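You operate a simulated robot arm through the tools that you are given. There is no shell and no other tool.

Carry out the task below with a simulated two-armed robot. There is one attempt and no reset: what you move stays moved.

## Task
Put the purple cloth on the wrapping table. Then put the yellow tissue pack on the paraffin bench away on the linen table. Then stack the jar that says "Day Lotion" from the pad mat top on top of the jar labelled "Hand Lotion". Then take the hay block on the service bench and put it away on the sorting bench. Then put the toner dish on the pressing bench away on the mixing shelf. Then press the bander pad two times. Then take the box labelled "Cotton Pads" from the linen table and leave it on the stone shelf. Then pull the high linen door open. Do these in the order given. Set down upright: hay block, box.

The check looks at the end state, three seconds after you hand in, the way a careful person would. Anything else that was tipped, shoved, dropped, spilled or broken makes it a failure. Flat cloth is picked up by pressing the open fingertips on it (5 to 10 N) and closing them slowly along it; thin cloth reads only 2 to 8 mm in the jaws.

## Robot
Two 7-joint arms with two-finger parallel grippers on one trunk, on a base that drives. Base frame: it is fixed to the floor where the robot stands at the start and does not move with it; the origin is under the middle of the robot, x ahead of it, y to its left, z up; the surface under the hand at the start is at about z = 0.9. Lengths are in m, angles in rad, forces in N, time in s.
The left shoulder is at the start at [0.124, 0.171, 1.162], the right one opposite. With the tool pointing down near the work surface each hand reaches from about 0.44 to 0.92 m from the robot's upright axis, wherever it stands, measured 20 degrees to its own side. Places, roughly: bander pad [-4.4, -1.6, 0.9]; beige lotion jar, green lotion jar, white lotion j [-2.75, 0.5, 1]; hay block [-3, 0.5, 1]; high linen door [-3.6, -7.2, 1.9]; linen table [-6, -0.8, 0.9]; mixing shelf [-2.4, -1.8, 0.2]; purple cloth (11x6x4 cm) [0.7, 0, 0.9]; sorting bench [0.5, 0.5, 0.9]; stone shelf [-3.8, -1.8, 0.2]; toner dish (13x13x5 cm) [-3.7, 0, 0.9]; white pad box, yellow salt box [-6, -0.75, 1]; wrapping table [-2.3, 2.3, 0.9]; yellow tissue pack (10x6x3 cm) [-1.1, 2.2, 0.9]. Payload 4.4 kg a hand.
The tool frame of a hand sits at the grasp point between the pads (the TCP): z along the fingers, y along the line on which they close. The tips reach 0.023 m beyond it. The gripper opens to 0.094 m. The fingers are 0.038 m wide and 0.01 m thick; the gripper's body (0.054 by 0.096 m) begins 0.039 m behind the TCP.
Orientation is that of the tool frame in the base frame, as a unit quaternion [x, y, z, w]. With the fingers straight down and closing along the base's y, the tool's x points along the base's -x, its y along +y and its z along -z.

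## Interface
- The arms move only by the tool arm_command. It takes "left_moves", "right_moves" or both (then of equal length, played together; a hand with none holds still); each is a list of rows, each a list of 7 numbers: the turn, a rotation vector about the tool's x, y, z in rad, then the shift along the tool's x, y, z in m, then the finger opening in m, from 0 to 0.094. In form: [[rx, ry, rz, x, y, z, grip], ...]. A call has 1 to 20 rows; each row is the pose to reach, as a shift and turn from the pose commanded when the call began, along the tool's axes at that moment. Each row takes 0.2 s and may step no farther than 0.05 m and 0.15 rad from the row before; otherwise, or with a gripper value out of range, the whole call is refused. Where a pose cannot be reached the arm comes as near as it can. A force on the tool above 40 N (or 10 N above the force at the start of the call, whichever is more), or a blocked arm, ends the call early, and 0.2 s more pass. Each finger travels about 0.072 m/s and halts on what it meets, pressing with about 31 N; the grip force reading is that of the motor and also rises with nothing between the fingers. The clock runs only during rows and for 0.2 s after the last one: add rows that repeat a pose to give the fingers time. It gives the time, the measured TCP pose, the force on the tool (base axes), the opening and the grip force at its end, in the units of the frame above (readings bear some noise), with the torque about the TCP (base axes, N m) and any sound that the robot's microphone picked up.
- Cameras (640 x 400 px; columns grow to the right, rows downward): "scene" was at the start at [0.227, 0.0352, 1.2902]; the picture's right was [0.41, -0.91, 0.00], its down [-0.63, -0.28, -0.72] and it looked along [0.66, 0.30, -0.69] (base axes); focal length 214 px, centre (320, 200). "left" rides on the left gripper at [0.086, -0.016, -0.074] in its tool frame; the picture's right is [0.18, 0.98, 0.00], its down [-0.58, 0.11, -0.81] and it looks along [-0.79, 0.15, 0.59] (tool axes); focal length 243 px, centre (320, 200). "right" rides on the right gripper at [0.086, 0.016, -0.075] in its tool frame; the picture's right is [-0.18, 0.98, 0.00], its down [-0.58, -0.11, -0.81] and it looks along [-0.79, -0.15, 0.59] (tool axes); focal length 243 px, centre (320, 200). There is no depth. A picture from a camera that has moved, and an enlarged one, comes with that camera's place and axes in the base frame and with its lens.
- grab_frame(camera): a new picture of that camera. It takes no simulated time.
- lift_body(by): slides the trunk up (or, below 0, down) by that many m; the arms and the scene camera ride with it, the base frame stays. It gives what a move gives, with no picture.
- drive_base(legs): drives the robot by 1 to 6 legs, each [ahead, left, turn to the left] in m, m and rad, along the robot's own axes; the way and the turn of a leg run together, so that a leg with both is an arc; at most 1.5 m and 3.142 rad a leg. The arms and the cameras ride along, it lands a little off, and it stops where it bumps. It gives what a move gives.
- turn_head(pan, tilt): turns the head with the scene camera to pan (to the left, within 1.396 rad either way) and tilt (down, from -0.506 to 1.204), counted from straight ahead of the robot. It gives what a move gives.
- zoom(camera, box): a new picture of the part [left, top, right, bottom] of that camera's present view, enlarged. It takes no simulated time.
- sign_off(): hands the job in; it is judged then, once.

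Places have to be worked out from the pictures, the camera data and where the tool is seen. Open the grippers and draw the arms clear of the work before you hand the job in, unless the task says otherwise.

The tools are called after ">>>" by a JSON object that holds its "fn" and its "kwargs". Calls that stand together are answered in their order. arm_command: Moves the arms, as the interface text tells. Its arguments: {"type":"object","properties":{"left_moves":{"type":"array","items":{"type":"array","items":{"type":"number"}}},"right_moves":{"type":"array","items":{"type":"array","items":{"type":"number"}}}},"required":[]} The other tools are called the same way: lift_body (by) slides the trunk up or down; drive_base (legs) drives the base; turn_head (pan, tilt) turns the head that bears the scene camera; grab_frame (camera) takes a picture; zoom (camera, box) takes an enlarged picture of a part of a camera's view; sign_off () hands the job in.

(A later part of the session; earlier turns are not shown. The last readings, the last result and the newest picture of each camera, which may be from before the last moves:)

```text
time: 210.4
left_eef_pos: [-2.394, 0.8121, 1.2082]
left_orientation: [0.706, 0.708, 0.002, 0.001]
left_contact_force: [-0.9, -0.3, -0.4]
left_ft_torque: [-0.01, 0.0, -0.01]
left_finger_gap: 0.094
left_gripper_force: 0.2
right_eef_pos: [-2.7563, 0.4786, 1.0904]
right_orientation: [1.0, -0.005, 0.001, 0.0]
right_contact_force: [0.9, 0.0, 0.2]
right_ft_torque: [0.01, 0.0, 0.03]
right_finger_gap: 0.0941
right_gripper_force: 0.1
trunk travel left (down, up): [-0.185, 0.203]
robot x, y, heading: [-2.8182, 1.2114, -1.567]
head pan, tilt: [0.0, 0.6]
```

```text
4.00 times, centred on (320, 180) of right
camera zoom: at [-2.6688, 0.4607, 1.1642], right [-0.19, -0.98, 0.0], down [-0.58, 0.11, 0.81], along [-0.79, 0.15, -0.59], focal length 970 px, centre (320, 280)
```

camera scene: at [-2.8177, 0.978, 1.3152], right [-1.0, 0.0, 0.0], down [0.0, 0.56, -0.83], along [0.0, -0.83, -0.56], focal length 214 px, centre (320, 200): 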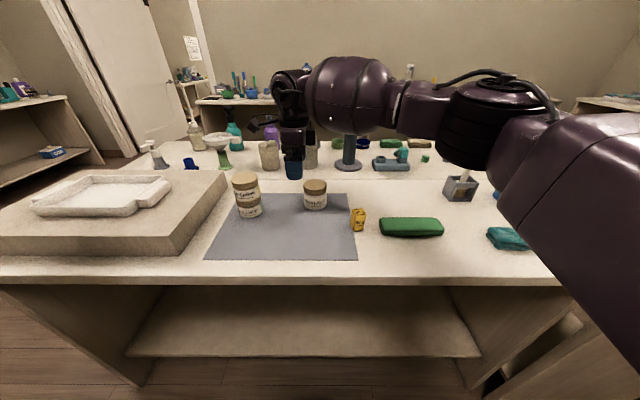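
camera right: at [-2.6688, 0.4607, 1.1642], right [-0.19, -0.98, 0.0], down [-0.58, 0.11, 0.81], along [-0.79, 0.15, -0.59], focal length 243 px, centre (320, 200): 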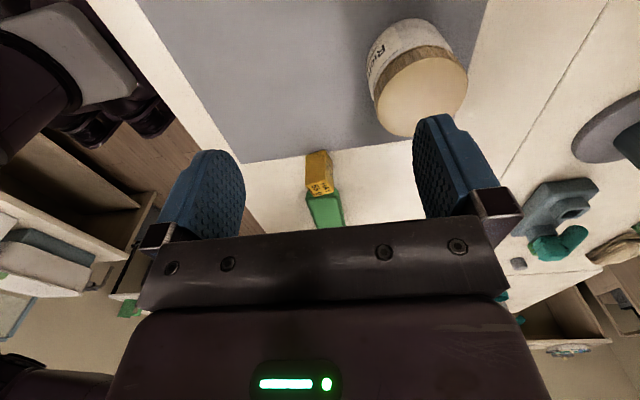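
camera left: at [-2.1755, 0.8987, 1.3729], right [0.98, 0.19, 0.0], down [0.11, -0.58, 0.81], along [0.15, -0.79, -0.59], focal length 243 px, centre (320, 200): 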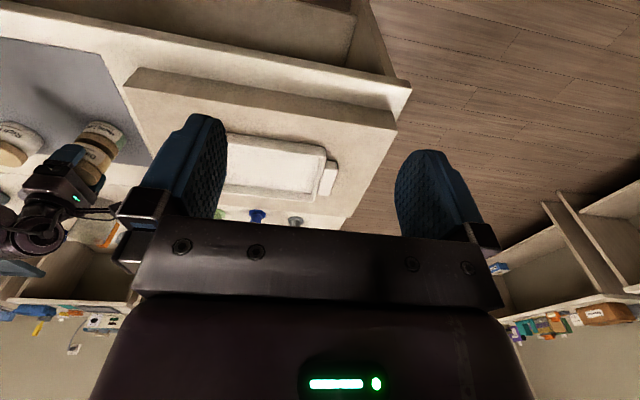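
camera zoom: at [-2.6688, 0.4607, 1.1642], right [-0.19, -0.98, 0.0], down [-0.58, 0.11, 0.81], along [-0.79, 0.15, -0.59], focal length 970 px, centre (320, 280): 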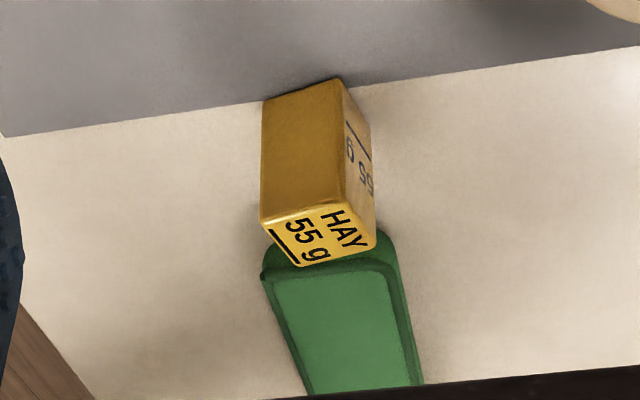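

The hay block is ~2.8 cm square, 5.4 cm tall, centred at ≈(−2.9225, 0.5105), yawed about +12°. I move above it at the current height with a −0.2 rad tool turn, closing roughly along y so the green case isn't touched.

>>> {"fn": "arm_command", "kwargs": {"right_moves": [[0, 0, -0.04, -0.03, -0.005, -0.01, 0.08], [0, 0, -0.08, -0.06, -0.01, -0.01, 0.08], [0, 0, -0.12, -0.09, -0.016, -0.01, 0.08], [0, 0, -0.16, -0.12, -0.022, -0.01, 0.08], [0, 0, -0.2, -0.15, -0.027, 0, 0.08], [0, 0, -0.2, -0.1665, -0.03, 0.02, 0.08], [0, 0, -0.2, -0.1665, -0.03, 0.05, 0.08], [0, 0, -0.2, -0.1665, -0.03, 0.07, 0.08], [0, 0, -0.2, -0.1665, -0.03, 0.07, 0.08]]}}

>>> {"fn": "grab_frame", "kwargs": {"camera": "right"}}

>>> {"fn": "grab_frame", "kwargs": {"camera": "scene"}}

```text
time: 212.4
left_eef_pos: [-2.3926, 0.8137, 1.2099]
left_orientation: [0.706, 0.709, 0.001, 0.001]
left_contact_force: [0.4, -0.2, 0.2]
left_ft_torque: [0.02, 0.02, 0.01]
left_finger_gap: 0.0939
left_gripper_force: 0.0
right_eef_pos: [-2.9228, 0.509, 1.0205]
right_orientation: [0.995, 0.096, 0.0, 0.002]
right_contact_force: [0.5, 0.9, 0.4]
right_ft_torque: [-0.03, 0.02, 0.02]
right_finger_gap: 0.08
right_gripper_force: 0.2
trunk travel left (down, up): [-0.185, 0.203]
robot x, y, heading: [-2.815, 1.205, -1.566]
head pan, tilt: [0.0, 0.6]
```

```text
taken
camera right: at [-2.8331, 0.5086, 1.0946], right [0.01, -1.0, 0.0], down [-0.59, 0.0, 0.81], along [-0.81, -0.01, -0.59], focal length 243 px, centre (320, 200)
```

right: 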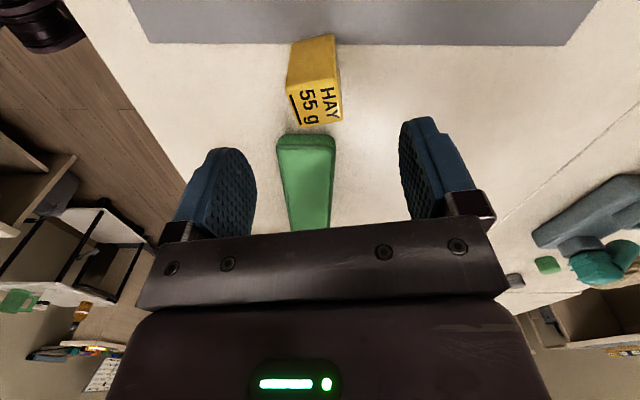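

```text
taken
camera scene: at [-2.8174, 0.9782, 1.3153], right [-1.0, 0.0, 0.0], down [0.0, 0.56, -0.83], along [0.0, -0.83, -0.56], focal length 214 px, centre (320, 200)
```

scene: 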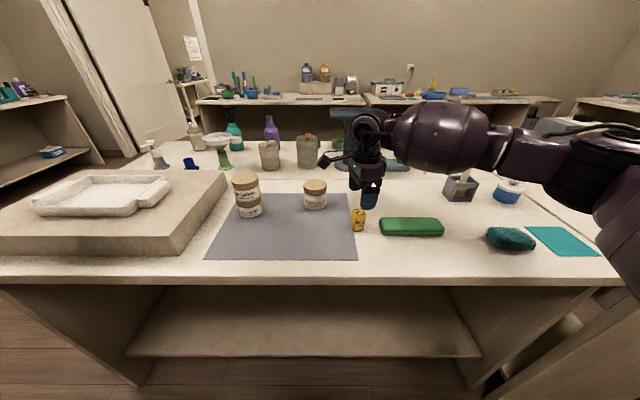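

The block's faces line up with the tool within a couple of degrees; it's about 4 mm toward tool −x. I correct, descend to z≈0.932 and close.

>>> {"fn": "arm_command", "kwargs": {"right_moves": [[0, 0, 0, -0.004, -0.002, 0.03, 0.08], [0, 0, 0, -0.004, -0.002, 0.06, 0.08], [0, 0, 0, -0.004, -0.002, 0.08, 0.08], [0, 0, 0, -0.004, -0.002, 0.0885, 0.08], [0, 0, 0, -0.004, -0.002, 0.0885, 0.06], [0, 0, 0, -0.004, -0.002, 0.0885, 0.045], [0, 0, 0, -0.004, -0.002, 0.0885, 0.035], [0, 0, 0, -0.004, -0.002, 0.0885, 0.025], [0, 0, 0, -0.004, -0.002, 0.0885, 0.015], [0, 0, 0, -0.004, -0.002, 0.0885, 0.015]]}}

>>> {"fn": "grab_frame", "kwargs": {"camera": "right"}}

>>> {"fn": "zoom", "kwargs": {"camera": "scene", "box": [320, 175, 440, 250]}}

```text
time: 214.6
left_eef_pos: [-2.3942, 0.8128, 1.2089]
left_orientation: [0.706, 0.708, 0.0, 0.0]
left_contact_force: [-0.4, -0.4, -0.1]
left_ft_torque: [0.01, 0.0, 0.01]
left_finger_gap: 0.0943
left_gripper_force: 0.2
right_eef_pos: [-2.9277, 0.5092, 0.9326]
right_orientation: [0.995, 0.096, 0.0, -0.001]
right_contact_force: [0.6, 0.0, -0.9]
right_ft_torque: [0.0, -0.04, 0.03]
right_finger_gap: 0.0317
right_gripper_force: 30.5
trunk travel left (down, up): [-0.185, 0.203]
robot x, y, heading: [-2.8131, 1.2104, -1.568]
head pan, tilt: [0.0, 0.6]
```

```text
taken
camera right: at [-2.8388, 0.5098, 1.0061], right [0.01, -1.0, 0.0], down [-0.59, 0.0, 0.81], along [-0.81, -0.01, -0.59], focal length 243 px, centre (320, 200)
```

right: 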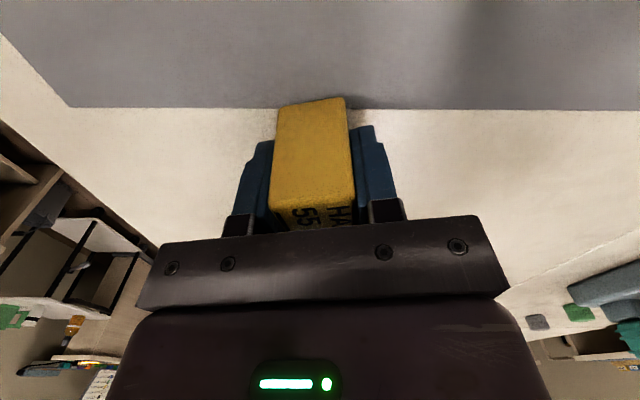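

```text
5.33 times, centred on (380, 212) of scene
camera zoom: at [-2.8175, 0.978, 1.3151], right [-1.0, 0.0, 0.0], down [0.0, 0.56, -0.83], along [0.0, -0.83, -0.56], focal length 1144 px, centre (0, 133)
```

zoom: 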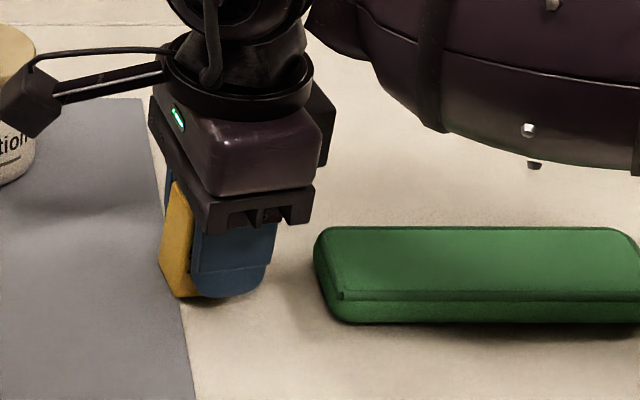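

The block is held at 32 mm. I lift it and draw the hand back toward the robot.

>>> {"fn": "arm_command", "kwargs": {"right_moves": [[0, 0, 0, 0, 0, -0.02, 0.015], [0, 0, 0, 0, 0, -0.05, 0.015], [0, 0, 0, 0, 0, -0.09, 0.015], [0, 0, 0, 0, 0, -0.13, 0.015], [0, 0, 0, 0, 0, -0.17, 0.015], [0, 0, 0, 0.006, -0.03, -0.19, 0.015], [0, 0, 0, 0.012, -0.06, -0.19, 0.015], [0, 0, 0, 0.018, -0.09, -0.19, 0.015], [0, 0, 0, 0.024, -0.12, -0.19, 0.015], [0, 0, 0, 0.03, -0.15, -0.19, 0.015], [0, 0, 0, 0.036, -0.18, -0.19, 0.015], [0, 0, 0, 0.036, -0.18, -0.19, 0.015]]}}

>>> {"fn": "grab_frame", "kwargs": {"camera": "right"}}

>>> {"fn": "grab_frame", "kwargs": {"camera": "scene"}}

```text
time: 217.2
left_eef_pos: [-2.3941, 0.8135, 1.2078]
left_orientation: [0.705, 0.709, 0.0, 0.001]
left_contact_force: [-0.8, -0.5, -0.7]
left_ft_torque: [-0.04, 0.01, 0.0]
left_finger_gap: 0.094
left_gripper_force: 0.1
right_eef_pos: [-2.926, 0.6928, 1.1225]
right_orientation: [0.995, 0.095, 0.0, 0.0]
right_contact_force: [-0.5, 0.2, -0.1]
right_ft_torque: [0.04, 0.02, 0.01]
right_finger_gap: 0.0314
right_gripper_force: 30.9
trunk travel left (down, up): [-0.185, 0.203]
robot x, y, heading: [-2.8148, 1.2094, -1.563]
head pan, tilt: [0.0, 0.6]
```

```text
taken
camera right: at [-2.8362, 0.693, 1.1953], right [0.01, -1.0, 0.0], down [-0.59, 0.0, 0.81], along [-0.81, -0.01, -0.59], focal length 243 px, centre (320, 200)
```

right: 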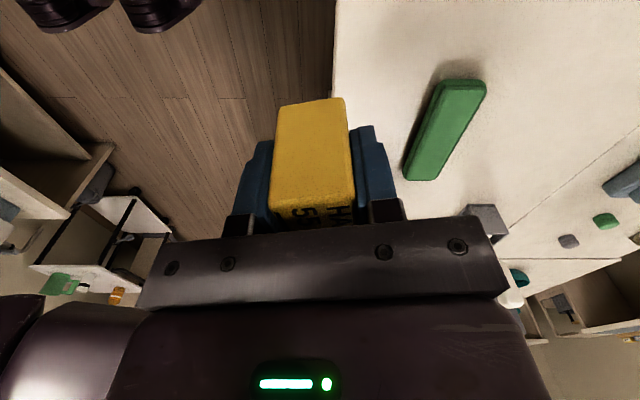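

```text
taken
camera scene: at [-2.8173, 0.9777, 1.3151], right [-1.0, 0.0, 0.0], down [0.0, 0.57, -0.82], along [0.0, -0.82, -0.57], focal length 214 px, centre (320, 200)
```

scene: 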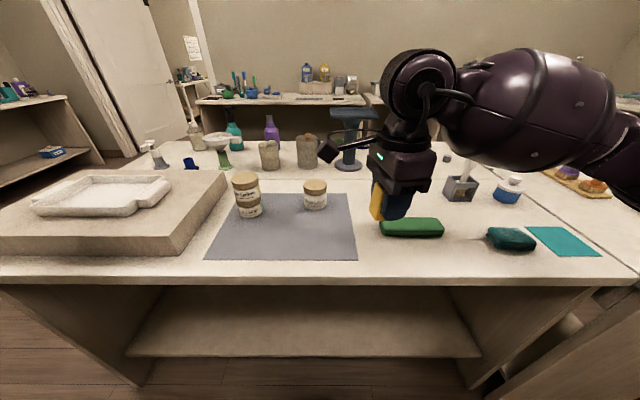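

Block secure. I back off the island, slide along the corridor toward the sorting bench, and turn to face it.

>>> {"fn": "drive_base", "kwargs": {"legs": [[-0.12, 0, 0], [0, 1.4, 0], [0, 0.65, 0], [0, 0, 1.565], [0, -1.05, 0]]}}

>>> {"fn": "turn_head", "kwargs": {"pan": 0.0, "tilt": 0.5}}

>>> {"fn": "grab_frame", "kwargs": {"camera": "scene"}}

>>> {"fn": "grab_frame", "kwargs": {"camera": "right"}}

```text
time: 249.2
left_eef_pos: [-0.4004, 0.6587, 1.2078]
left_orientation: [0.005, 1.0, 0.0, -0.001]
left_contact_force: [0.3, -0.7, 0.6]
left_ft_torque: [-0.01, -0.03, -0.04]
left_finger_gap: 0.0938
left_gripper_force: 0.1
right_eef_pos: [-0.2873, 0.1261, 1.1212]
right_orientation: [0.642, 0.766, 0.0, 0.0]
right_contact_force: [-0.8, -0.2, -0.6]
right_ft_torque: [-0.02, 0.03, 0.03]
right_finger_gap: 0.0315
right_gripper_force: 31.1
trunk travel left (down, up): [-0.185, 0.203]
robot x, y, heading: [-0.8009, 0.2418, -0.007]
head pan, tilt: [0.0, 0.6]
```

```text
time: 249.9
left_eef_pos: [-0.4002, 0.6594, 1.2089]
left_orientation: [0.005, 1.0, 0.001, 0.0]
left_contact_force: [-0.3, -0.6, 0.5]
left_ft_torque: [0.04, -0.03, 0.02]
left_finger_gap: 0.094
left_gripper_force: 0.1
right_eef_pos: [-0.2876, 0.1265, 1.1221]
right_orientation: [0.643, 0.766, 0.0, 0.0]
right_contact_force: [0.0, 0.2, -0.3]
right_ft_torque: [0.02, 0.01, -0.02]
right_finger_gap: 0.0313
right_gripper_force: 31.0
trunk travel left (down, up): [-0.185, 0.203]
robot x, y, heading: [-0.8042, 0.2435, -0.016]
head pan, tilt: [0.0, 0.499]
```

```text
taken
camera scene: at [-0.5684, 0.2409, 1.3242], right [-0.01, -1.0, 0.0], down [-0.48, 0.01, -0.88], along [0.88, -0.01, -0.48], focal length 214 px, centre (320, 200)
```

scene: 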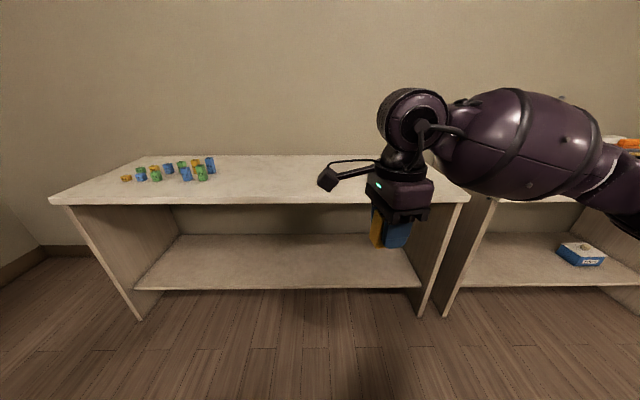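

```text
taken
camera right: at [-0.2856, 0.2142, 1.1954], right [1.0, -0.01, 0.0], down [-0.01, -0.59, 0.81], along [-0.01, -0.81, -0.59], focal length 243 px, centre (320, 200)
```

right: 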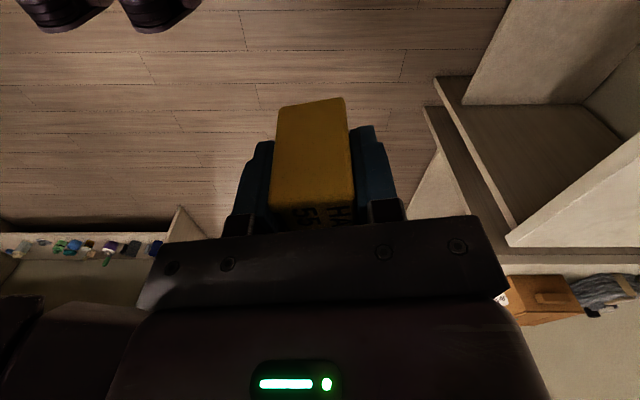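

The sorting bench is ahead (front edge x≈0.2, y −0.37 to 1.35) and its right half is empty. I drive up to it.

>>> {"fn": "drive_base", "kwargs": {"legs": [[0.68, 0, 0.01]]}}

>>> {"fn": "grab_frame", "kwargs": {"camera": "scene"}}

```text
time: 253.7
left_eef_pos: [0.2842, 0.6577, 1.209]
left_orientation: [0.003, 1.0, 0.001, 0.0]
left_contact_force: [-0.1, 0.7, 0.0]
left_ft_torque: [0.0, 0.03, 0.04]
left_finger_gap: 0.0939
left_gripper_force: 0.2
right_eef_pos: [0.4013, 0.1262, 1.1215]
right_orientation: [0.638, 0.77, 0.0, 0.0]
right_contact_force: [-0.3, -0.1, -0.3]
right_ft_torque: [0.0, 0.0, -0.01]
right_finger_gap: 0.0315
right_gripper_force: 30.7
trunk travel left (down, up): [-0.185, 0.203]
robot x, y, heading: [-0.1164, 0.2344, -0.006]
head pan, tilt: [0.0, 0.499]
```

```text
taken
camera scene: at [0.1192, 0.2376, 1.3242], right [0.0, -1.0, 0.0], down [-0.48, 0.0, -0.88], along [0.88, 0.0, -0.48], focal length 214 px, centre (320, 200)
```

scene: 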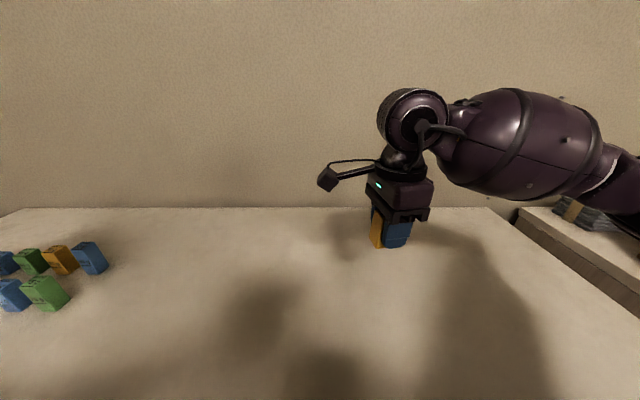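

I move 0.12 m forward and lower the block to roughly 1 cm above the bench.

>>> {"fn": "arm_command", "kwargs": {"right_moves": [[0, 0, 0, -0.007, 0.039, 0.0, 0.015], [0, 0, 0, -0.015, 0.079, 0.0, 0.015], [0, 0, 0, -0.022, 0.118, 0.0, 0.015], [0, 0, 0, -0.022, 0.118, 0.045, 0.015], [0, 0, 0, -0.022, 0.118, 0.09, 0.015], [0, 0, 0, -0.022, 0.118, 0.13, 0.015], [0, 0, 0, -0.022, 0.118, 0.16, 0.015], [0, 0, 0, -0.022, 0.118, 0.178, 0.015], [0, 0, 0, -0.022, 0.118, 0.178, 0.015]]}}

>>> {"fn": "zoom", "kwargs": {"camera": "scene", "box": [300, 150, 460, 300]}}

>>> {"fn": "grab_frame", "kwargs": {"camera": "right"}}

```text
time: 255.7
left_eef_pos: [0.2825, 0.6584, 1.2086]
left_orientation: [0.002, 1.0, 0.001, 0.0]
left_contact_force: [-1.5, 0.2, 1.1]
left_ft_torque: [-0.02, 0.0, -0.03]
left_finger_gap: 0.0942
left_gripper_force: 0.0
right_eef_pos: [0.5203, 0.1263, 0.9442]
right_orientation: [0.638, 0.77, 0.0, 0.001]
right_contact_force: [-0.1, 0.2, -0.9]
right_ft_torque: [-0.03, -0.01, 0.01]
right_finger_gap: 0.0313
right_gripper_force: 30.6
trunk travel left (down, up): [-0.185, 0.203]
robot x, y, heading: [-0.1132, 0.2421, -0.003]
head pan, tilt: [0.0, 0.499]
```

```text
2.67 times, centred on (380, 225) of scene
camera zoom: at [0.1187, 0.2377, 1.3243], right [0.0, -1.0, 0.0], down [-0.48, 0.0, -0.88], along [0.88, 0.0, -0.48], focal length 572 px, centre (160, 133)
```

zoom: 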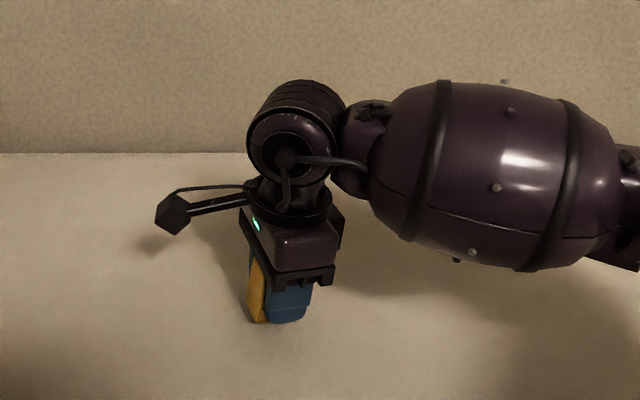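

```text
taken
camera right: at [0.5216, 0.2128, 1.0179], right [1.0, 0.0, 0.0], down [0.0, -0.59, 0.81], along [0.0, -0.81, -0.59], focal length 243 px, centre (320, 200)
```

right: 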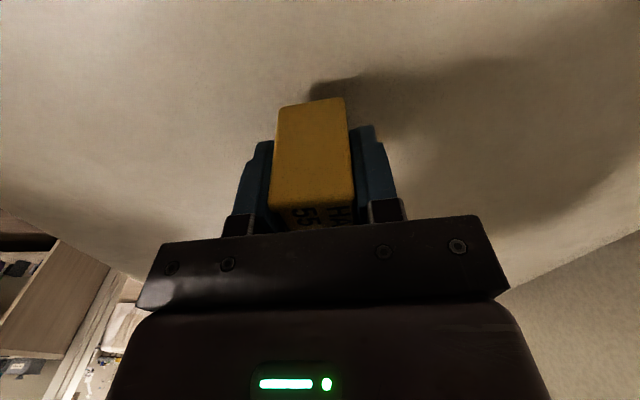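

Close to the surface with nothing nearby. I lower in 2–3 mm steps to contact.

>>> {"fn": "arm_command", "kwargs": {"right_moves": [[0, 0, 0, 0, 0, 0.005, 0.015], [0, 0, 0, 0, 0, 0.009, 0.015], [0, 0, 0, 0, 0, 0.0115, 0.015], [0, 0, 0, 0, 0, 0.0115, 0.015]]}}

```text
time: 256.7
left_eef_pos: [0.2828, 0.6583, 1.2082]
left_orientation: [0.002, 1.0, 0.001, 0.001]
left_contact_force: [-0.2, -0.5, -0.6]
left_ft_torque: [-0.01, 0.01, 0.04]
left_finger_gap: 0.094
left_gripper_force: 0.0
right_eef_pos: [0.5205, 0.1258, 0.9333]
right_orientation: [0.638, 0.77, 0.0, 0.001]
right_contact_force: [0.2, 0.0, -0.9]
right_ft_torque: [0.04, 0.0, -0.03]
right_finger_gap: 0.0316
right_gripper_force: 30.4
trunk travel left (down, up): [-0.185, 0.203]
robot x, y, heading: [-0.1133, 0.2354, -0.003]
head pan, tilt: [0.0, 0.499]
```

>>> {"fn": "arm_command", "kwargs": {"right_moves": [[0, 0, 0, 0, 0, 0.001, 0.015], [0, 0, 0, 0, 0, 0.002, 0.015], [0, 0, 0, 0, 0, 0.002, 0.015]]}}

>>> {"fn": "zoom", "kwargs": {"camera": "right", "box": [240, 60, 400, 160]}}

```text
time: 257.5
left_eef_pos: [0.2837, 0.6572, 1.2104]
left_orientation: [0.002, 1.0, 0.001, 0.001]
left_contact_force: [0.1, -0.9, -0.2]
left_ft_torque: [-0.01, 0.03, 0.03]
left_finger_gap: 0.094
left_gripper_force: 0.2
right_eef_pos: [0.52, 0.1267, 0.9311]
right_orientation: [0.639, 0.769, 0.001, 0.0]
right_contact_force: [1.0, -1.3, 8.1]
right_ft_torque: [-0.14, 0.02, 0.02]
right_finger_gap: 0.0314
right_gripper_force: 31.2
trunk travel left (down, up): [-0.185, 0.203]
robot x, y, heading: [-0.1143, 0.2358, -0.003]
head pan, tilt: [0.0, 0.499]
```

```text
4.00 times, centred on (320, 110) of right
camera zoom: at [0.5217, 0.2136, 1.0057], right [1.0, 0.0, 0.0], down [0.0, -0.59, 0.81], along [0.0, -0.81, -0.59], focal length 970 px, centre (320, 560)
```

zoom: 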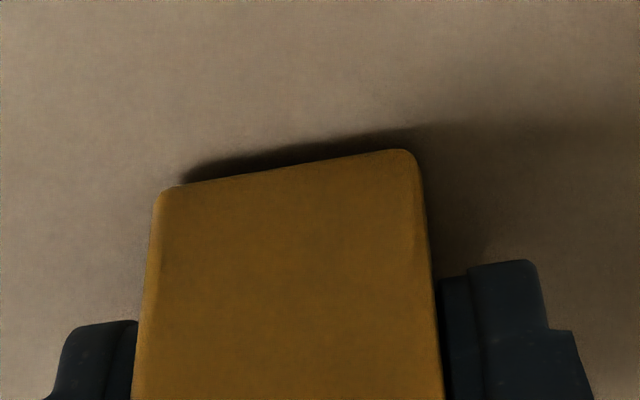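

Contact (8 N up). The block is on the bench; I open the fingers and rise straight up.

>>> {"fn": "arm_command", "kwargs": {"right_moves": [[0, 0, 0, 0, 0, -0.001, 0.034], [0, 0, 0, 0, 0, -0.001, 0.045], [0, 0, 0, 0, 0, -0.001, 0.065], [0, 0, 0, 0, 0, -0.001, 0.08], [0, 0, 0, 0, 0, -0.001, 0.08], [0, 0, 0, 0, 0, -0.03, 0.08], [0, 0, 0, 0, 0, -0.07, 0.08], [0, 0, 0, 0, 0, -0.11, 0.08], [0, 0, 0, 0, 0, -0.15, 0.08], [0, 0, 0, 0, 0, -0.19, 0.08], [0, 0, 0, 0.008, -0.04, -0.2, 0.08], [0, 0, 0, 0.016, -0.08, -0.2, 0.08], [0, 0, 0, 0.024, -0.12, -0.2, 0.08]]}}

>>> {"fn": "zoom", "kwargs": {"camera": "scene", "box": [300, 150, 460, 300]}}

```text
time: 260.3
left_eef_pos: [0.2827, 0.6583, 1.2089]
left_orientation: [0.001, 1.0, 0.0, 0.0]
left_contact_force: [-0.6, 0.3, -0.7]
left_ft_torque: [0.0, 0.02, 0.03]
left_finger_gap: 0.094
left_gripper_force: 0.1
right_eef_pos: [0.3972, 0.1258, 1.1307]
right_orientation: [0.64, 0.769, 0.0, 0.001]
right_contact_force: [0.1, 0.6, -0.2]
right_ft_torque: [-0.02, 0.01, -0.01]
right_finger_gap: 0.0799
right_gripper_force: 0.0
trunk travel left (down, up): [-0.185, 0.203]
robot x, y, heading: [-0.1124, 0.2357, -0.006]
head pan, tilt: [0.0, 0.499]
```

```text
2.67 times, centred on (380, 225) of scene
camera zoom: at [0.1182, 0.2374, 1.3245], right [0.0, -1.0, 0.0], down [-0.48, 0.0, -0.88], along [0.88, 0.0, -0.48], focal length 572 px, centre (160, 133)
```

zoom: 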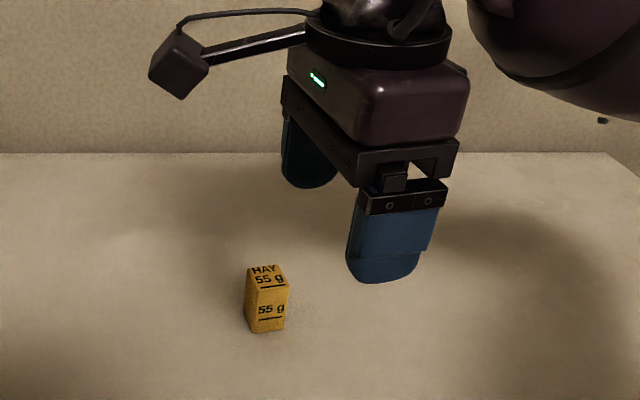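

The hay block stands upright on the sorting bench. Next is the toner dish near (−3.7, 0), best reached from the south side of the island; I back out and look west along the south aisle.

>>> {"fn": "drive_base", "kwargs": {"legs": [[-1.0, 0, 0], [0, -1.1, 0], [0, 0, 1.5], [0, 0, 1.5]]}}

>>> {"fn": "turn_head", "kwargs": {"pan": 0.0, "tilt": 0.35}}

>>> {"fn": "grab_frame", "kwargs": {"camera": "scene"}}

>>> {"fn": "turn_head", "kwargs": {"pan": 0.7, "tilt": 0.4}}

>>> {"fn": "grab_frame", "kwargs": {"camera": "scene"}}

```text
time: 282.1
left_eef_pos: [-1.5996, -1.1733, 1.2086]
left_orientation: [0.994, -0.111, -0.001, 0.0]
left_contact_force: [-0.4, -0.9, 0.1]
left_ft_torque: [0.0, -0.02, 0.02]
left_finger_gap: 0.0939
left_gripper_force: 0.1
right_eef_pos: [-1.5957, -0.6305, 1.1296]
right_orientation: [-0.694, 0.72, -0.001, 0.0]
right_contact_force: [0.3, -0.6, 0.5]
right_ft_torque: [0.0, 0.01, 0.03]
right_finger_gap: 0.0799
right_gripper_force: 0.0
trunk travel left (down, up): [-0.185, 0.203]
robot x, y, heading: [-1.1206, -0.8491, 2.92]
head pan, tilt: [0.0, 0.499]
```

```text
time: 282.8
left_eef_pos: [-1.5998, -1.1723, 1.2093]
left_orientation: [0.994, -0.112, 0.0, 0.001]
left_contact_force: [0.3, 0.6, 0.2]
left_ft_torque: [-0.01, 0.03, 0.0]
left_finger_gap: 0.0941
left_gripper_force: 0.1
right_eef_pos: [-1.5943, -0.6304, 1.1305]
right_orientation: [-0.695, 0.719, 0.0, 0.0]
right_contact_force: [0.0, -0.5, 0.9]
right_ft_torque: [-0.01, 0.0, 0.01]
right_finger_gap: 0.0801
right_gripper_force: 0.1
trunk travel left (down, up): [-0.185, 0.203]
robot x, y, heading: [-1.1199, -0.8518, 2.921]
head pan, tilt: [0.0, 0.351]
```

```text
taken
camera scene: at [-1.3498, -0.7956, 1.3379], right [0.22, 0.97, 0.0], down [0.34, -0.08, -0.94], along [-0.92, 0.21, -0.34], focal length 214 px, centre (320, 200)
```

scene: 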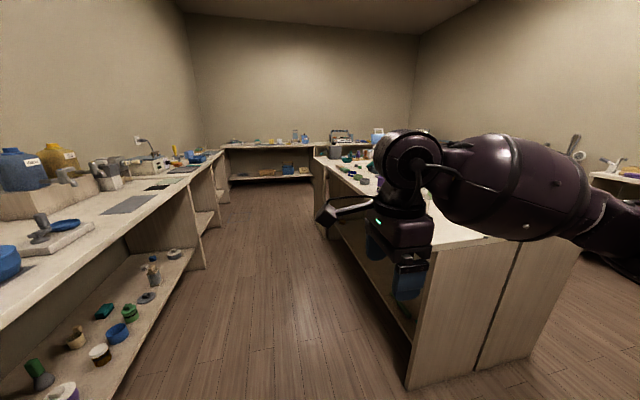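

```text
time: 283.8
left_eef_pos: [-1.5989, -1.1726, 1.2088]
left_orientation: [0.994, -0.112, -0.001, 0.0]
left_contact_force: [-0.1, -0.4, 0.3]
left_ft_torque: [-0.02, 0.03, 0.01]
left_finger_gap: 0.0939
left_gripper_force: 0.0
right_eef_pos: [-1.5953, -0.629, 1.1301]
right_orientation: [-0.695, 0.719, 0.0, 0.0]
right_contact_force: [-0.9, -0.3, -0.1]
right_ft_torque: [-0.01, -0.04, -0.01]
right_finger_gap: 0.0799
right_gripper_force: 0.1
trunk travel left (down, up): [-0.185, 0.203]
robot x, y, heading: [-1.1195, -0.8477, 2.921]
head pan, tilt: [0.7, 0.4]
```

```text
taken
camera scene: at [-1.3414, -0.8587, 1.3334], right [-0.46, 0.89, 0.0], down [0.35, 0.18, -0.92], along [-0.82, -0.42, -0.39], focal length 214 px, centre (320, 200)
```

scene: 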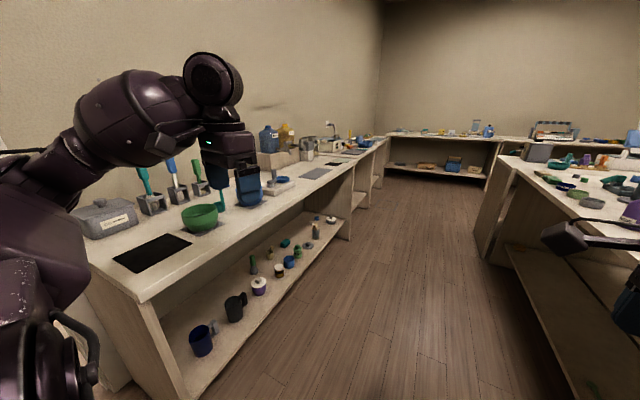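

>>> {"fn": "zoom", "kwargs": {"camera": "scene", "box": [130, 180, 370, 400]}}

>>> {"fn": "zoom", "kwargs": {"camera": "scene", "box": [300, 120, 460, 220]}}

```text
1.82 times, centred on (250, 290) of scene
camera zoom: at [-1.3414, -0.8587, 1.3334], right [-0.46, 0.89, 0.0], down [0.35, 0.18, -0.92], along [-0.82, -0.42, -0.39], focal length 390 px, centre (447, 36)
```

zoom: 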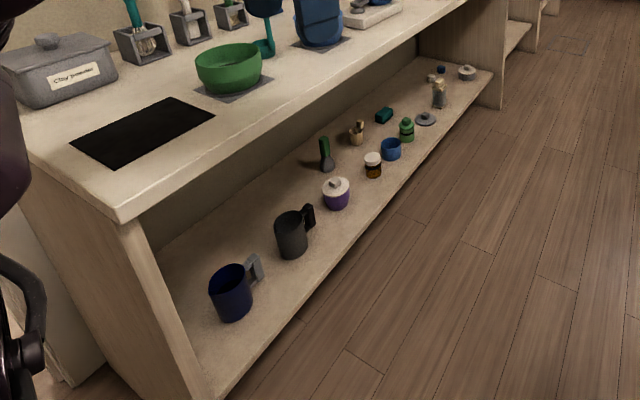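

```text
4.00 times, centred on (380, 170) of scene
camera zoom: at [-1.3414, -0.8587, 1.3334], right [-0.46, 0.89, 0.0], down [0.35, 0.18, -0.92], along [-0.82, -0.42, -0.39], focal length 858 px, centre (80, 320)
```

zoom: 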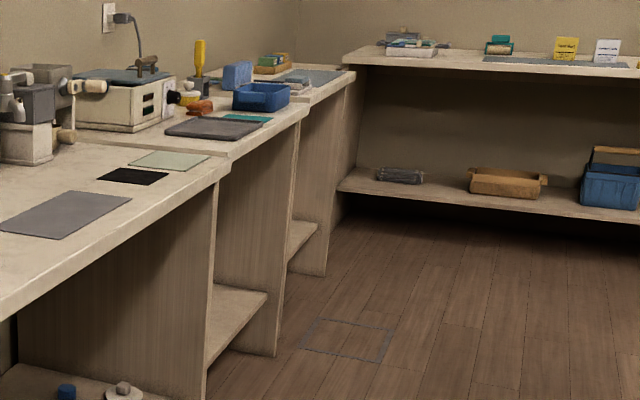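

South bench top edge is at y≈−1.43 and its lower shelf (z≈0.2) starts at y≈−1.58, x −1.56 to −3.27. I now drive west along this aisle to stand before the dish, facing the island.

>>> {"fn": "drive_base", "kwargs": {"legs": [[0, 0, 0.22], [1.3, 0, 0], [1.2, 0, 0], [0, 0, -1.5708]]}}

>>> {"fn": "turn_head", "kwargs": {"pan": 0.0, "tilt": 0.6}}

>>> {"fn": "grab_frame", "kwargs": {"camera": "scene"}}

```text
time: 300.6
left_eef_pos: [-4.0594, -0.511, 1.2088]
left_orientation: [0.726, -0.688, 0.0, 0.0]
left_contact_force: [0.8, -0.7, 0.3]
left_ft_torque: [-0.01, 0.03, -0.01]
left_finger_gap: 0.094
left_gripper_force: 0.0
right_eef_pos: [-3.5351, -0.3655, 1.1305]
right_orientation: [-0.121, 0.993, 0.0, -0.001]
right_contact_force: [0.0, -0.2, -0.5]
right_ft_torque: [0.01, -0.02, 0.01]
right_finger_gap: 0.08
right_gripper_force: 0.1
trunk travel left (down, up): [-0.185, 0.203]
robot x, y, heading: [-3.6145, -0.8838, 1.622]
head pan, tilt: [0.7, 0.4]
```

```text
time: 301.7
left_eef_pos: [-4.0587, -0.5094, 1.2083]
left_orientation: [0.725, -0.688, 0.0, 0.0]
left_contact_force: [0.6, -0.3, -1.0]
left_ft_torque: [-0.01, -0.01, -0.01]
left_finger_gap: 0.0943
left_gripper_force: 0.0
right_eef_pos: [-3.5352, -0.3656, 1.1312]
right_orientation: [-0.12, 0.993, 0.0, 0.0]
right_contact_force: [-0.3, 0.3, -0.1]
right_ft_torque: [0.02, 0.03, 0.0]
right_finger_gap: 0.0798
right_gripper_force: 0.0
trunk travel left (down, up): [-0.185, 0.203]
robot x, y, heading: [-3.6132, -0.8843, 1.623]
head pan, tilt: [0.0, 0.6]
```

```text
taken
camera scene: at [-3.6293, -0.6513, 1.3152], right [1.0, 0.05, 0.0], down [0.03, -0.56, -0.83], along [-0.04, 0.82, -0.56], focal length 214 px, centre (320, 200)
```

scene: 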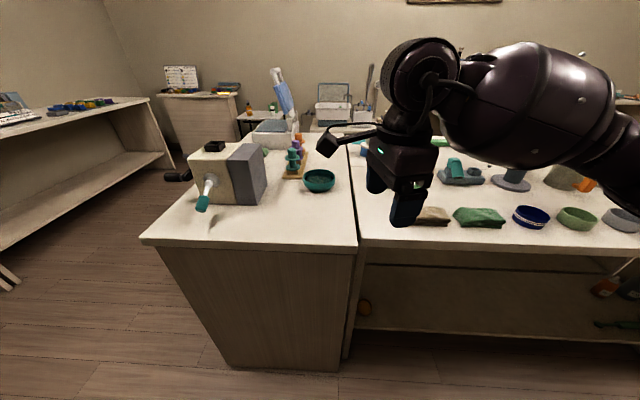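

>>> {"fn": "zoom", "kwargs": {"camera": "scene", "box": [250, 130, 370, 205]}}

>>> {"fn": "zoom", "kwargs": {"camera": "scene", "box": [400, 150, 640, 300]}}

```text
5.33 times, centred on (310, 168) of scene
camera zoom: at [-3.6293, -0.6513, 1.3152], right [1.0, 0.05, 0.0], down [0.03, -0.56, -0.83], along [-0.04, 0.82, -0.56], focal length 1144 px, centre (373, 373)
```

zoom: 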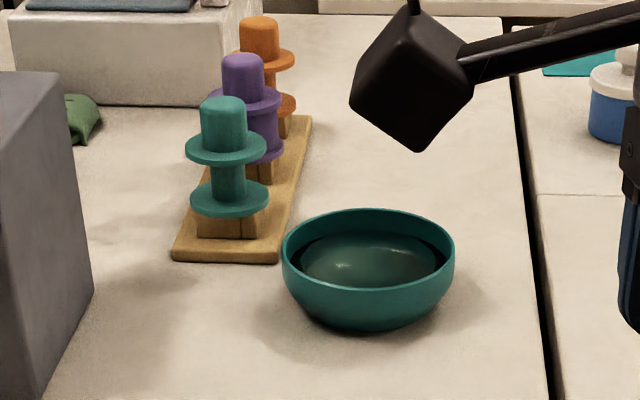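

```text
2.67 times, centred on (520, 225) of scene
camera zoom: at [-3.6293, -0.6513, 1.3152], right [1.0, 0.05, 0.0], down [0.03, -0.56, -0.83], along [-0.04, 0.82, -0.56], focal length 572 px, centre (-213, 133)
```

zoom: 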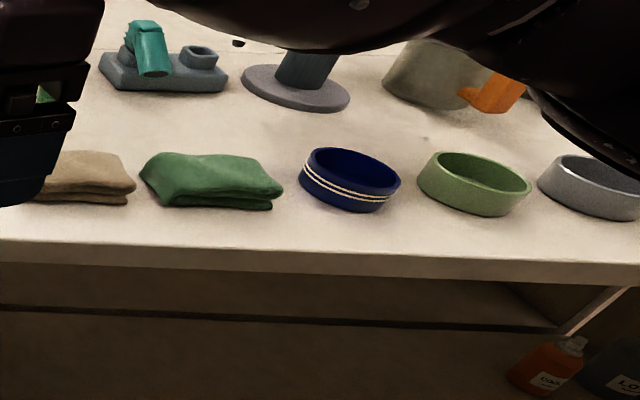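

The toner dish is a teal bowl with liquid in it at ≈(−3.666, 0.04), so it must stay level. Before grasping it I check the mixing shelf for a free spot and test whether my empty hand reaches it.

>>> {"fn": "drive_base", "kwargs": {"legs": [[0.08, 0, 0], [0, 0, 1.57], [0, 0, 1.57], [0, 1.1, 0]]}}

>>> {"fn": "lift_body", "kwargs": {"by": -0.18}}

>>> {"fn": "turn_head", "kwargs": {"pan": 0.0, "tilt": 0.8}}

>>> {"fn": "grab_frame", "kwargs": {"camera": "scene"}}

```text
time: 319.9
left_eef_pos: [-2.0728, -1.1122, 1.2094]
left_orientation: [0.683, 0.731, 0.001, 0.001]
left_contact_force: [-0.5, 0.0, -0.2]
left_ft_torque: [0.0, -0.05, 0.0]
left_finger_gap: 0.094
left_gripper_force: 0.2
right_eef_pos: [-2.5931, -1.2632, 1.131]
right_orientation: [0.992, 0.128, 0.0, 0.001]
right_contact_force: [0.1, -0.4, 0.6]
right_ft_torque: [-0.01, -0.01, 0.01]
right_finger_gap: 0.0802
right_gripper_force: 0.1
trunk travel left (down, up): [-0.185, 0.203]
robot x, y, heading: [-2.523, -0.7455, -1.502]
head pan, tilt: [0.0, 0.6]
```

```text
time: 321.9
left_eef_pos: [-2.0729, -1.1107, 1.0301]
left_orientation: [0.683, 0.731, 0.001, 0.001]
left_contact_force: [-0.3, 0.9, -0.3]
left_ft_torque: [-0.02, 0.02, 0.01]
left_finger_gap: 0.0941
left_gripper_force: 0.0
right_eef_pos: [-2.5935, -1.2628, 0.9521]
right_orientation: [0.992, 0.128, 0.0, 0.002]
right_contact_force: [-1.1, 0.5, 0.1]
right_ft_torque: [-0.03, 0.01, -0.01]
right_finger_gap: 0.08
right_gripper_force: 0.1
trunk travel left (down, up): [-0.005, 0.383]
robot x, y, heading: [-2.5231, -0.7462, -1.502]
head pan, tilt: [0.0, 0.6]
```

```text
time: 322.6
left_eef_pos: [-2.0731, -1.1112, 1.0297]
left_orientation: [0.682, 0.731, 0.001, 0.001]
left_contact_force: [-0.7, -0.2, 0.6]
left_ft_torque: [-0.01, 0.0, 0.0]
left_finger_gap: 0.0941
left_gripper_force: 0.0
right_eef_pos: [-2.5935, -1.2629, 0.9519]
right_orientation: [0.992, 0.128, 0.0, -0.001]
right_contact_force: [-0.5, -0.2, -0.6]
right_ft_torque: [0.01, 0.0, -0.01]
right_finger_gap: 0.08
right_gripper_force: 0.1
trunk travel left (down, up): [-0.005, 0.383]
robot x, y, heading: [-2.5194, -0.7411, -1.501]
head pan, tilt: [0.0, 0.799]
```

```text
taken
camera scene: at [-2.4955, -1.1273, 1.0807], right [-1.0, -0.07, 0.0], down [-0.05, 0.71, -0.7], along [0.05, -0.7, -0.72], focal length 214 px, centre (320, 200)
```

scene: 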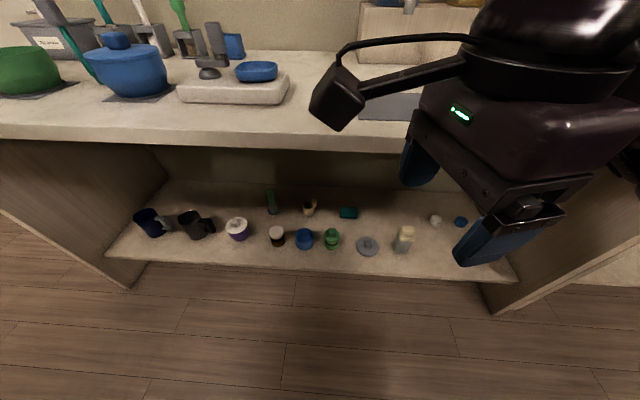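

The right (west) end of the lower shelf looks free, around (−3.06, −1.67). I slide over there, get the hand out of the view and look closely.

>>> {"fn": "drive_base", "kwargs": {"legs": [[0, -0.4, -0.069]]}}

>>> {"fn": "turn_head", "kwargs": {"pan": 0.0, "tilt": 0.9}}

>>> {"fn": "grab_frame", "kwargs": {"camera": "scene"}}

```text
time: 326.7
left_eef_pos: [-2.4986, -1.1552, 1.0279]
left_orientation: [0.709, 0.705, 0.001, 0.0]
left_contact_force: [-0.2, 0.0, 0.3]
left_ft_torque: [0.03, -0.01, 0.0]
left_finger_gap: 0.0941
left_gripper_force: 0.1
right_eef_pos: [-3.0299, -1.2701, 0.9512]
right_orientation: [0.996, 0.092, 0.001, -0.001]
right_contact_force: [-0.1, -0.8, -0.4]
right_ft_torque: [0.01, -0.01, 0.01]
right_finger_gap: 0.0804
right_gripper_force: 0.0
trunk travel left (down, up): [-0.005, 0.383]
robot x, y, heading: [-2.9157, -0.7582, -1.575]
head pan, tilt: [0.0, 0.799]
```

```text
time: 327.4
left_eef_pos: [-2.498, -1.1559, 1.0278]
left_orientation: [0.709, 0.706, 0.0, 0.001]
left_contact_force: [0.0, -0.5, -0.5]
left_ft_torque: [-0.01, 0.03, -0.02]
left_finger_gap: 0.094
left_gripper_force: 0.1
right_eef_pos: [-3.0298, -1.2689, 0.9502]
right_orientation: [0.996, 0.091, 0.0, 0.0]
right_contact_force: [-0.2, -0.3, -0.1]
right_ft_torque: [0.0, 0.02, 0.0]
right_finger_gap: 0.0798
right_gripper_force: 0.0
trunk travel left (down, up): [-0.005, 0.383]
robot x, y, heading: [-2.917, -0.7553, -1.575]
head pan, tilt: [0.0, 0.901]
```

```text
taken
camera scene: at [-2.9211, -1.1355, 1.0728], right [-1.0, 0.01, 0.0], down [0.0, 0.78, -0.62], along [0.0, -0.62, -0.78], focal length 214 px, centre (320, 200)
```

scene: 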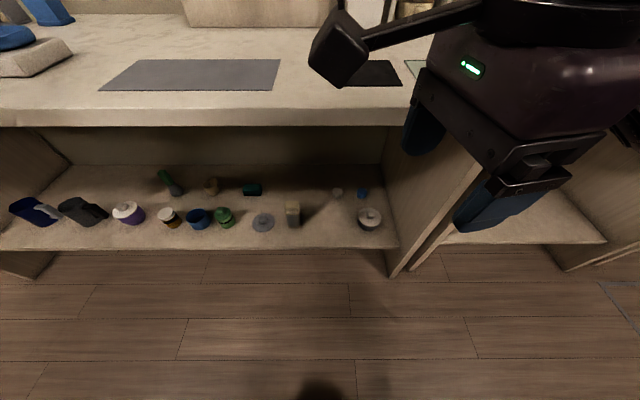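

>>> {"fn": "zoom", "kwargs": {"camera": "scene", "box": [100, 150, 420, 270]}}

>>> {"fn": "zoom", "kwargs": {"camera": "scene", "box": [230, 160, 400, 266]}}

```text
2.00 times, centred on (260, 210) of scene
camera zoom: at [-2.9211, -1.1355, 1.0728], right [-1.0, 0.01, 0.0], down [0.0, 0.78, -0.62], along [0.0, -0.62, -0.78], focal length 429 px, centre (440, 180)
```

zoom: 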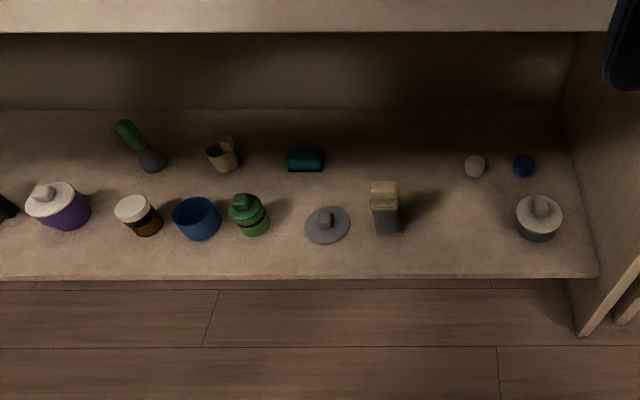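

```text
3.76 times, centred on (315, 213) of scene
camera zoom: at [-2.9211, -1.1355, 1.0728], right [-1.0, 0.01, 0.0], down [0.0, 0.78, -0.62], along [0.0, -0.62, -0.78], focal length 807 px, centre (339, 151)
```

zoom: 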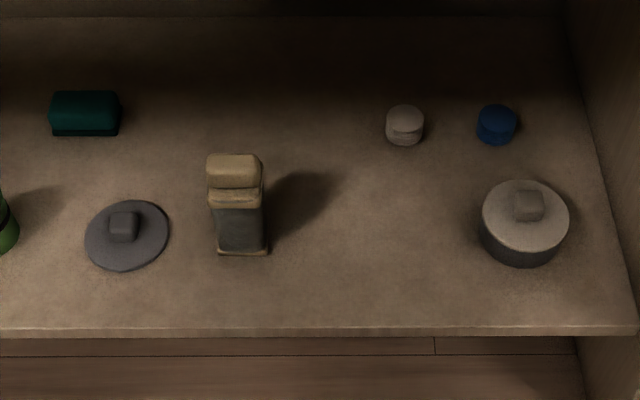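

A 27 cm gap lies between the bottle (x≈−2.835) and the white pot (x≈−3.105): the dish can go at about (−2.97, −1.66). I now test low reach with the empty hand, lowering it in front of the bench.

>>> {"fn": "arm_command", "kwargs": {"right_moves": [[0, 0, -0.03, 0, 0.0, 0.045, 0.08], [0, 0, -0.06, 0, 0.0, 0.09, 0.08], [0, 0, -0.09, 0, 0.0, 0.135, 0.08], [0, 0, -0.09, 0, 0.0, 0.18, 0.08], [0, 0, -0.09, 0, 0.0, 0.225, 0.08], [0, 0, -0.09, 0, 0, 0.27, 0.08], [0, 0, -0.09, 0, 0, 0.315, 0.08], [0, 0, -0.09, 0, 0, 0.36, 0.08], [0, 0, -0.09, 0, 0, 0.405, 0.08], [0, 0, -0.09, 0, 0, 0.45, 0.08], [0, 0, -0.09, 0, 0, 0.495, 0.08], [0, 0, -0.09, 0, 0, 0.54, 0.08], [0, 0, -0.09, 0, 0, 0.585, 0.08], [0, 0, -0.09, 0, 0, 0.63, 0.08]]}}

>>> {"fn": "grab_frame", "kwargs": {"camera": "scene"}}

>>> {"fn": "grab_frame", "kwargs": {"camera": "right"}}

```text
time: 330.4
left_eef_pos: [-2.498, -1.1558, 1.0291]
left_orientation: [0.709, 0.705, 0.001, 0.0]
left_contact_force: [0.7, -0.1, 0.1]
left_ft_torque: [-0.02, 0.03, -0.01]
left_finger_gap: 0.0938
left_gripper_force: 0.1
right_eef_pos: [-3.0273, -1.2696, 0.3181]
right_orientation: [0.991, 0.136, 0.0, 0.0]
right_contact_force: [-0.2, -0.1, 0.5]
right_ft_torque: [0.01, -0.02, 0.06]
right_finger_gap: 0.08
right_gripper_force: 0.0
right hand out of reach, approached as far as the arm can: row 1, 2, 3, 4
trunk travel left (down, up): [-0.005, 0.383]
robot x, y, heading: [-2.9219, -0.7573, -1.571]
head pan, tilt: [0.0, 0.901]
```

```text
taken
camera scene: at [-2.9211, -1.1356, 1.0727], right [-1.0, 0.01, 0.0], down [0.0, 0.78, -0.62], along [0.0, -0.62, -0.78], focal length 214 px, centre (320, 200)
```

scene: 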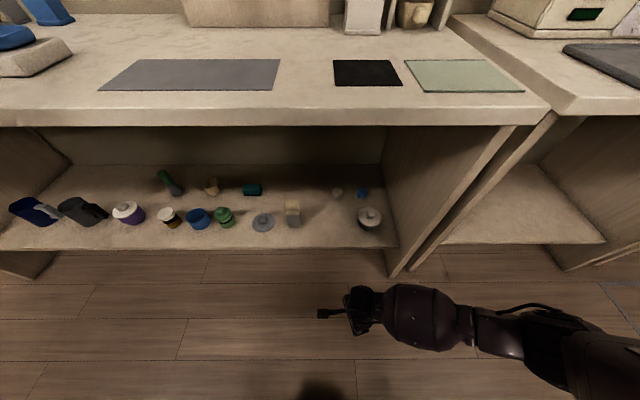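

```text
taken
camera right: at [-2.9384, -1.2615, 0.3917], right [0.09, -1.0, 0.0], down [-0.59, -0.05, 0.81], along [-0.8, -0.07, -0.59], focal length 243 px, centre (320, 200)
```

right: 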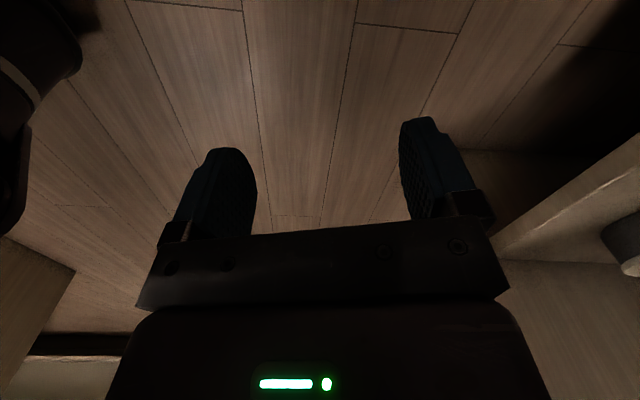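

Low reach with the tool down works. I test extending toward the shelf opening and squaring the tool.

>>> {"fn": "arm_command", "kwargs": {"right_moves": [[0, 0, 0.045, -0.002, 0.043, 0, 0.08], [0, 0, 0.09, -0.004, 0.086, 0, 0.08], [0, 0, 0.135, -0.006, 0.129, 0, 0.08], [0, 0, 0.18, -0.008, 0.172, 0, 0.08], [0, 0, 0.225, -0.01, 0.215, 0, 0.08], [0, 0, 0.27, -0.0126, 0.256, 0, 0.08], [0, 0, 0.27, -0.0126, 0.256, 0, 0.08]]}}

>>> {"fn": "grab_frame", "kwargs": {"camera": "scene"}}

>>> {"fn": "grab_frame", "kwargs": {"camera": "right"}}

```text
time: 332.0
left_eef_pos: [-2.499, -1.1558, 1.0286]
left_orientation: [0.71, 0.704, 0.001, 0.001]
left_contact_force: [0.5, 0.4, 0.2]
left_ft_torque: [-0.01, -0.01, -0.01]
left_finger_gap: 0.0938
left_gripper_force: 0.0
right_eef_pos: [-2.9695, -1.5179, 0.321]
right_orientation: [1.0, 0.001, 0.001, 0.001]
right_contact_force: [-1.0, 0.1, -0.5]
right_ft_torque: [0.02, -0.06, -0.03]
right_finger_gap: 0.08
right_gripper_force: 0.1
trunk travel left (down, up): [-0.005, 0.383]
robot x, y, heading: [-2.9217, -0.755, -1.578]
head pan, tilt: [0.0, 0.901]
```

```text
taken
camera scene: at [-2.9216, -1.1359, 1.0725], right [-1.0, 0.01, 0.0], down [0.0, 0.78, -0.62], along [0.0, -0.62, -0.78], focal length 214 px, centre (320, 200)
```

scene: 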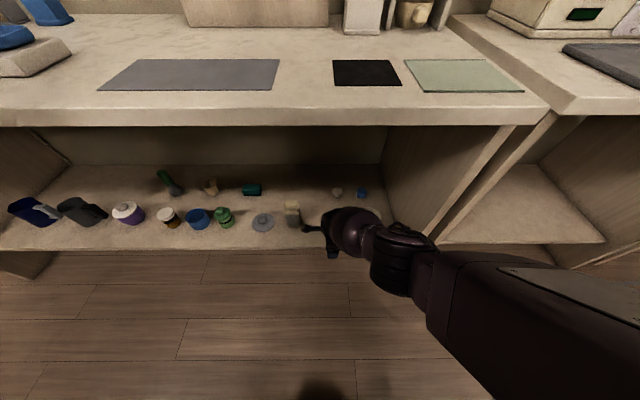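

```text
taken
camera right: at [-2.882, -1.5336, 0.3942], right [-0.18, -0.98, 0.0], down [-0.58, 0.11, 0.8], along [-0.79, 0.15, -0.59], focal length 243 px, centre (320, 200)
```

right: 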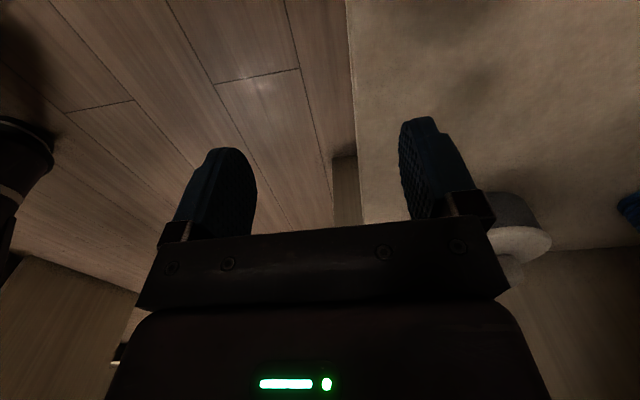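

The hand reaches into the shelf opening easily. I withdraw: back out, then up, and restore the trunk.

>>> {"fn": "arm_command", "kwargs": {"right_moves": [[0, 0, 0, 0, -0.045, 0, 0.08], [0, 0, 0, 0, -0.09, 0, 0.08], [0, 0, 0, 0, -0.135, 0, 0.08], [0, 0, 0, 0, -0.18, 0, 0.08], [0, 0, 0, 0, -0.22, 0, 0.08], [0, 0, 0, 0, -0.25, -0.03, 0.08], [0, 0, 0, 0, -0.25, -0.075, 0.08], [0, 0, 0, 0, -0.25, -0.12, 0.08], [0, 0, 0, 0, -0.25, -0.165, 0.08], [0, 0, 0, 0, -0.25, -0.21, 0.08], [0, 0, 0, 0, -0.25, -0.255, 0.08], [0, 0, 0, 0, -0.25, -0.3, 0.08], [0, 0, 0, 0, -0.25, -0.345, 0.08], [0, 0, 0, 0, -0.25, -0.39, 0.08], [0, 0, 0, 0, -0.25, -0.435, 0.08], [0, 0, 0, 0, -0.25, -0.48, 0.08], [0, 0, 0, 0, -0.25, -0.52, 0.08], [0, 0, 0, 0, -0.25, -0.56, 0.08]]}}

>>> {"fn": "lift_body", "kwargs": {"by": 0.18}}

```text
time: 335.8
left_eef_pos: [-2.4982, -1.1549, 1.0292]
left_orientation: [0.709, 0.705, 0.0, 0.001]
left_contact_force: [-0.7, 0.2, 0.2]
left_ft_torque: [-0.03, -0.01, 0.03]
left_finger_gap: 0.0938
left_gripper_force: 0.1
right_eef_pos: [-2.9746, -1.2686, 0.8805]
right_orientation: [1.0, 0.002, 0.0, -0.001]
right_contact_force: [0.3, 0.2, 0.1]
right_ft_torque: [-0.01, 0.02, -0.03]
right_finger_gap: 0.0801
right_gripper_force: 0.1
trunk travel left (down, up): [-0.005, 0.383]
robot x, y, heading: [-2.9214, -0.7565, -1.579]
head pan, tilt: [0.0, 0.901]
```

```text
time: 337.8
left_eef_pos: [-2.4992, -1.1578, 1.2073]
left_orientation: [0.709, 0.705, 0.001, 0.0]
left_contact_force: [0.3, 0.6, 0.6]
left_ft_torque: [0.05, -0.01, 0.01]
left_finger_gap: 0.0939
left_gripper_force: 0.1
right_eef_pos: [-2.9723, -1.2692, 1.0591]
right_orientation: [1.0, 0.001, 0.0, -0.001]
right_contact_force: [0.2, 0.4, 0.2]
right_ft_torque: [0.05, -0.03, 0.03]
right_finger_gap: 0.0803
right_gripper_force: 0.1
trunk travel left (down, up): [-0.185, 0.203]
robot x, y, heading: [-2.918, -0.7554, -1.576]
head pan, tilt: [0.0, 0.901]
```

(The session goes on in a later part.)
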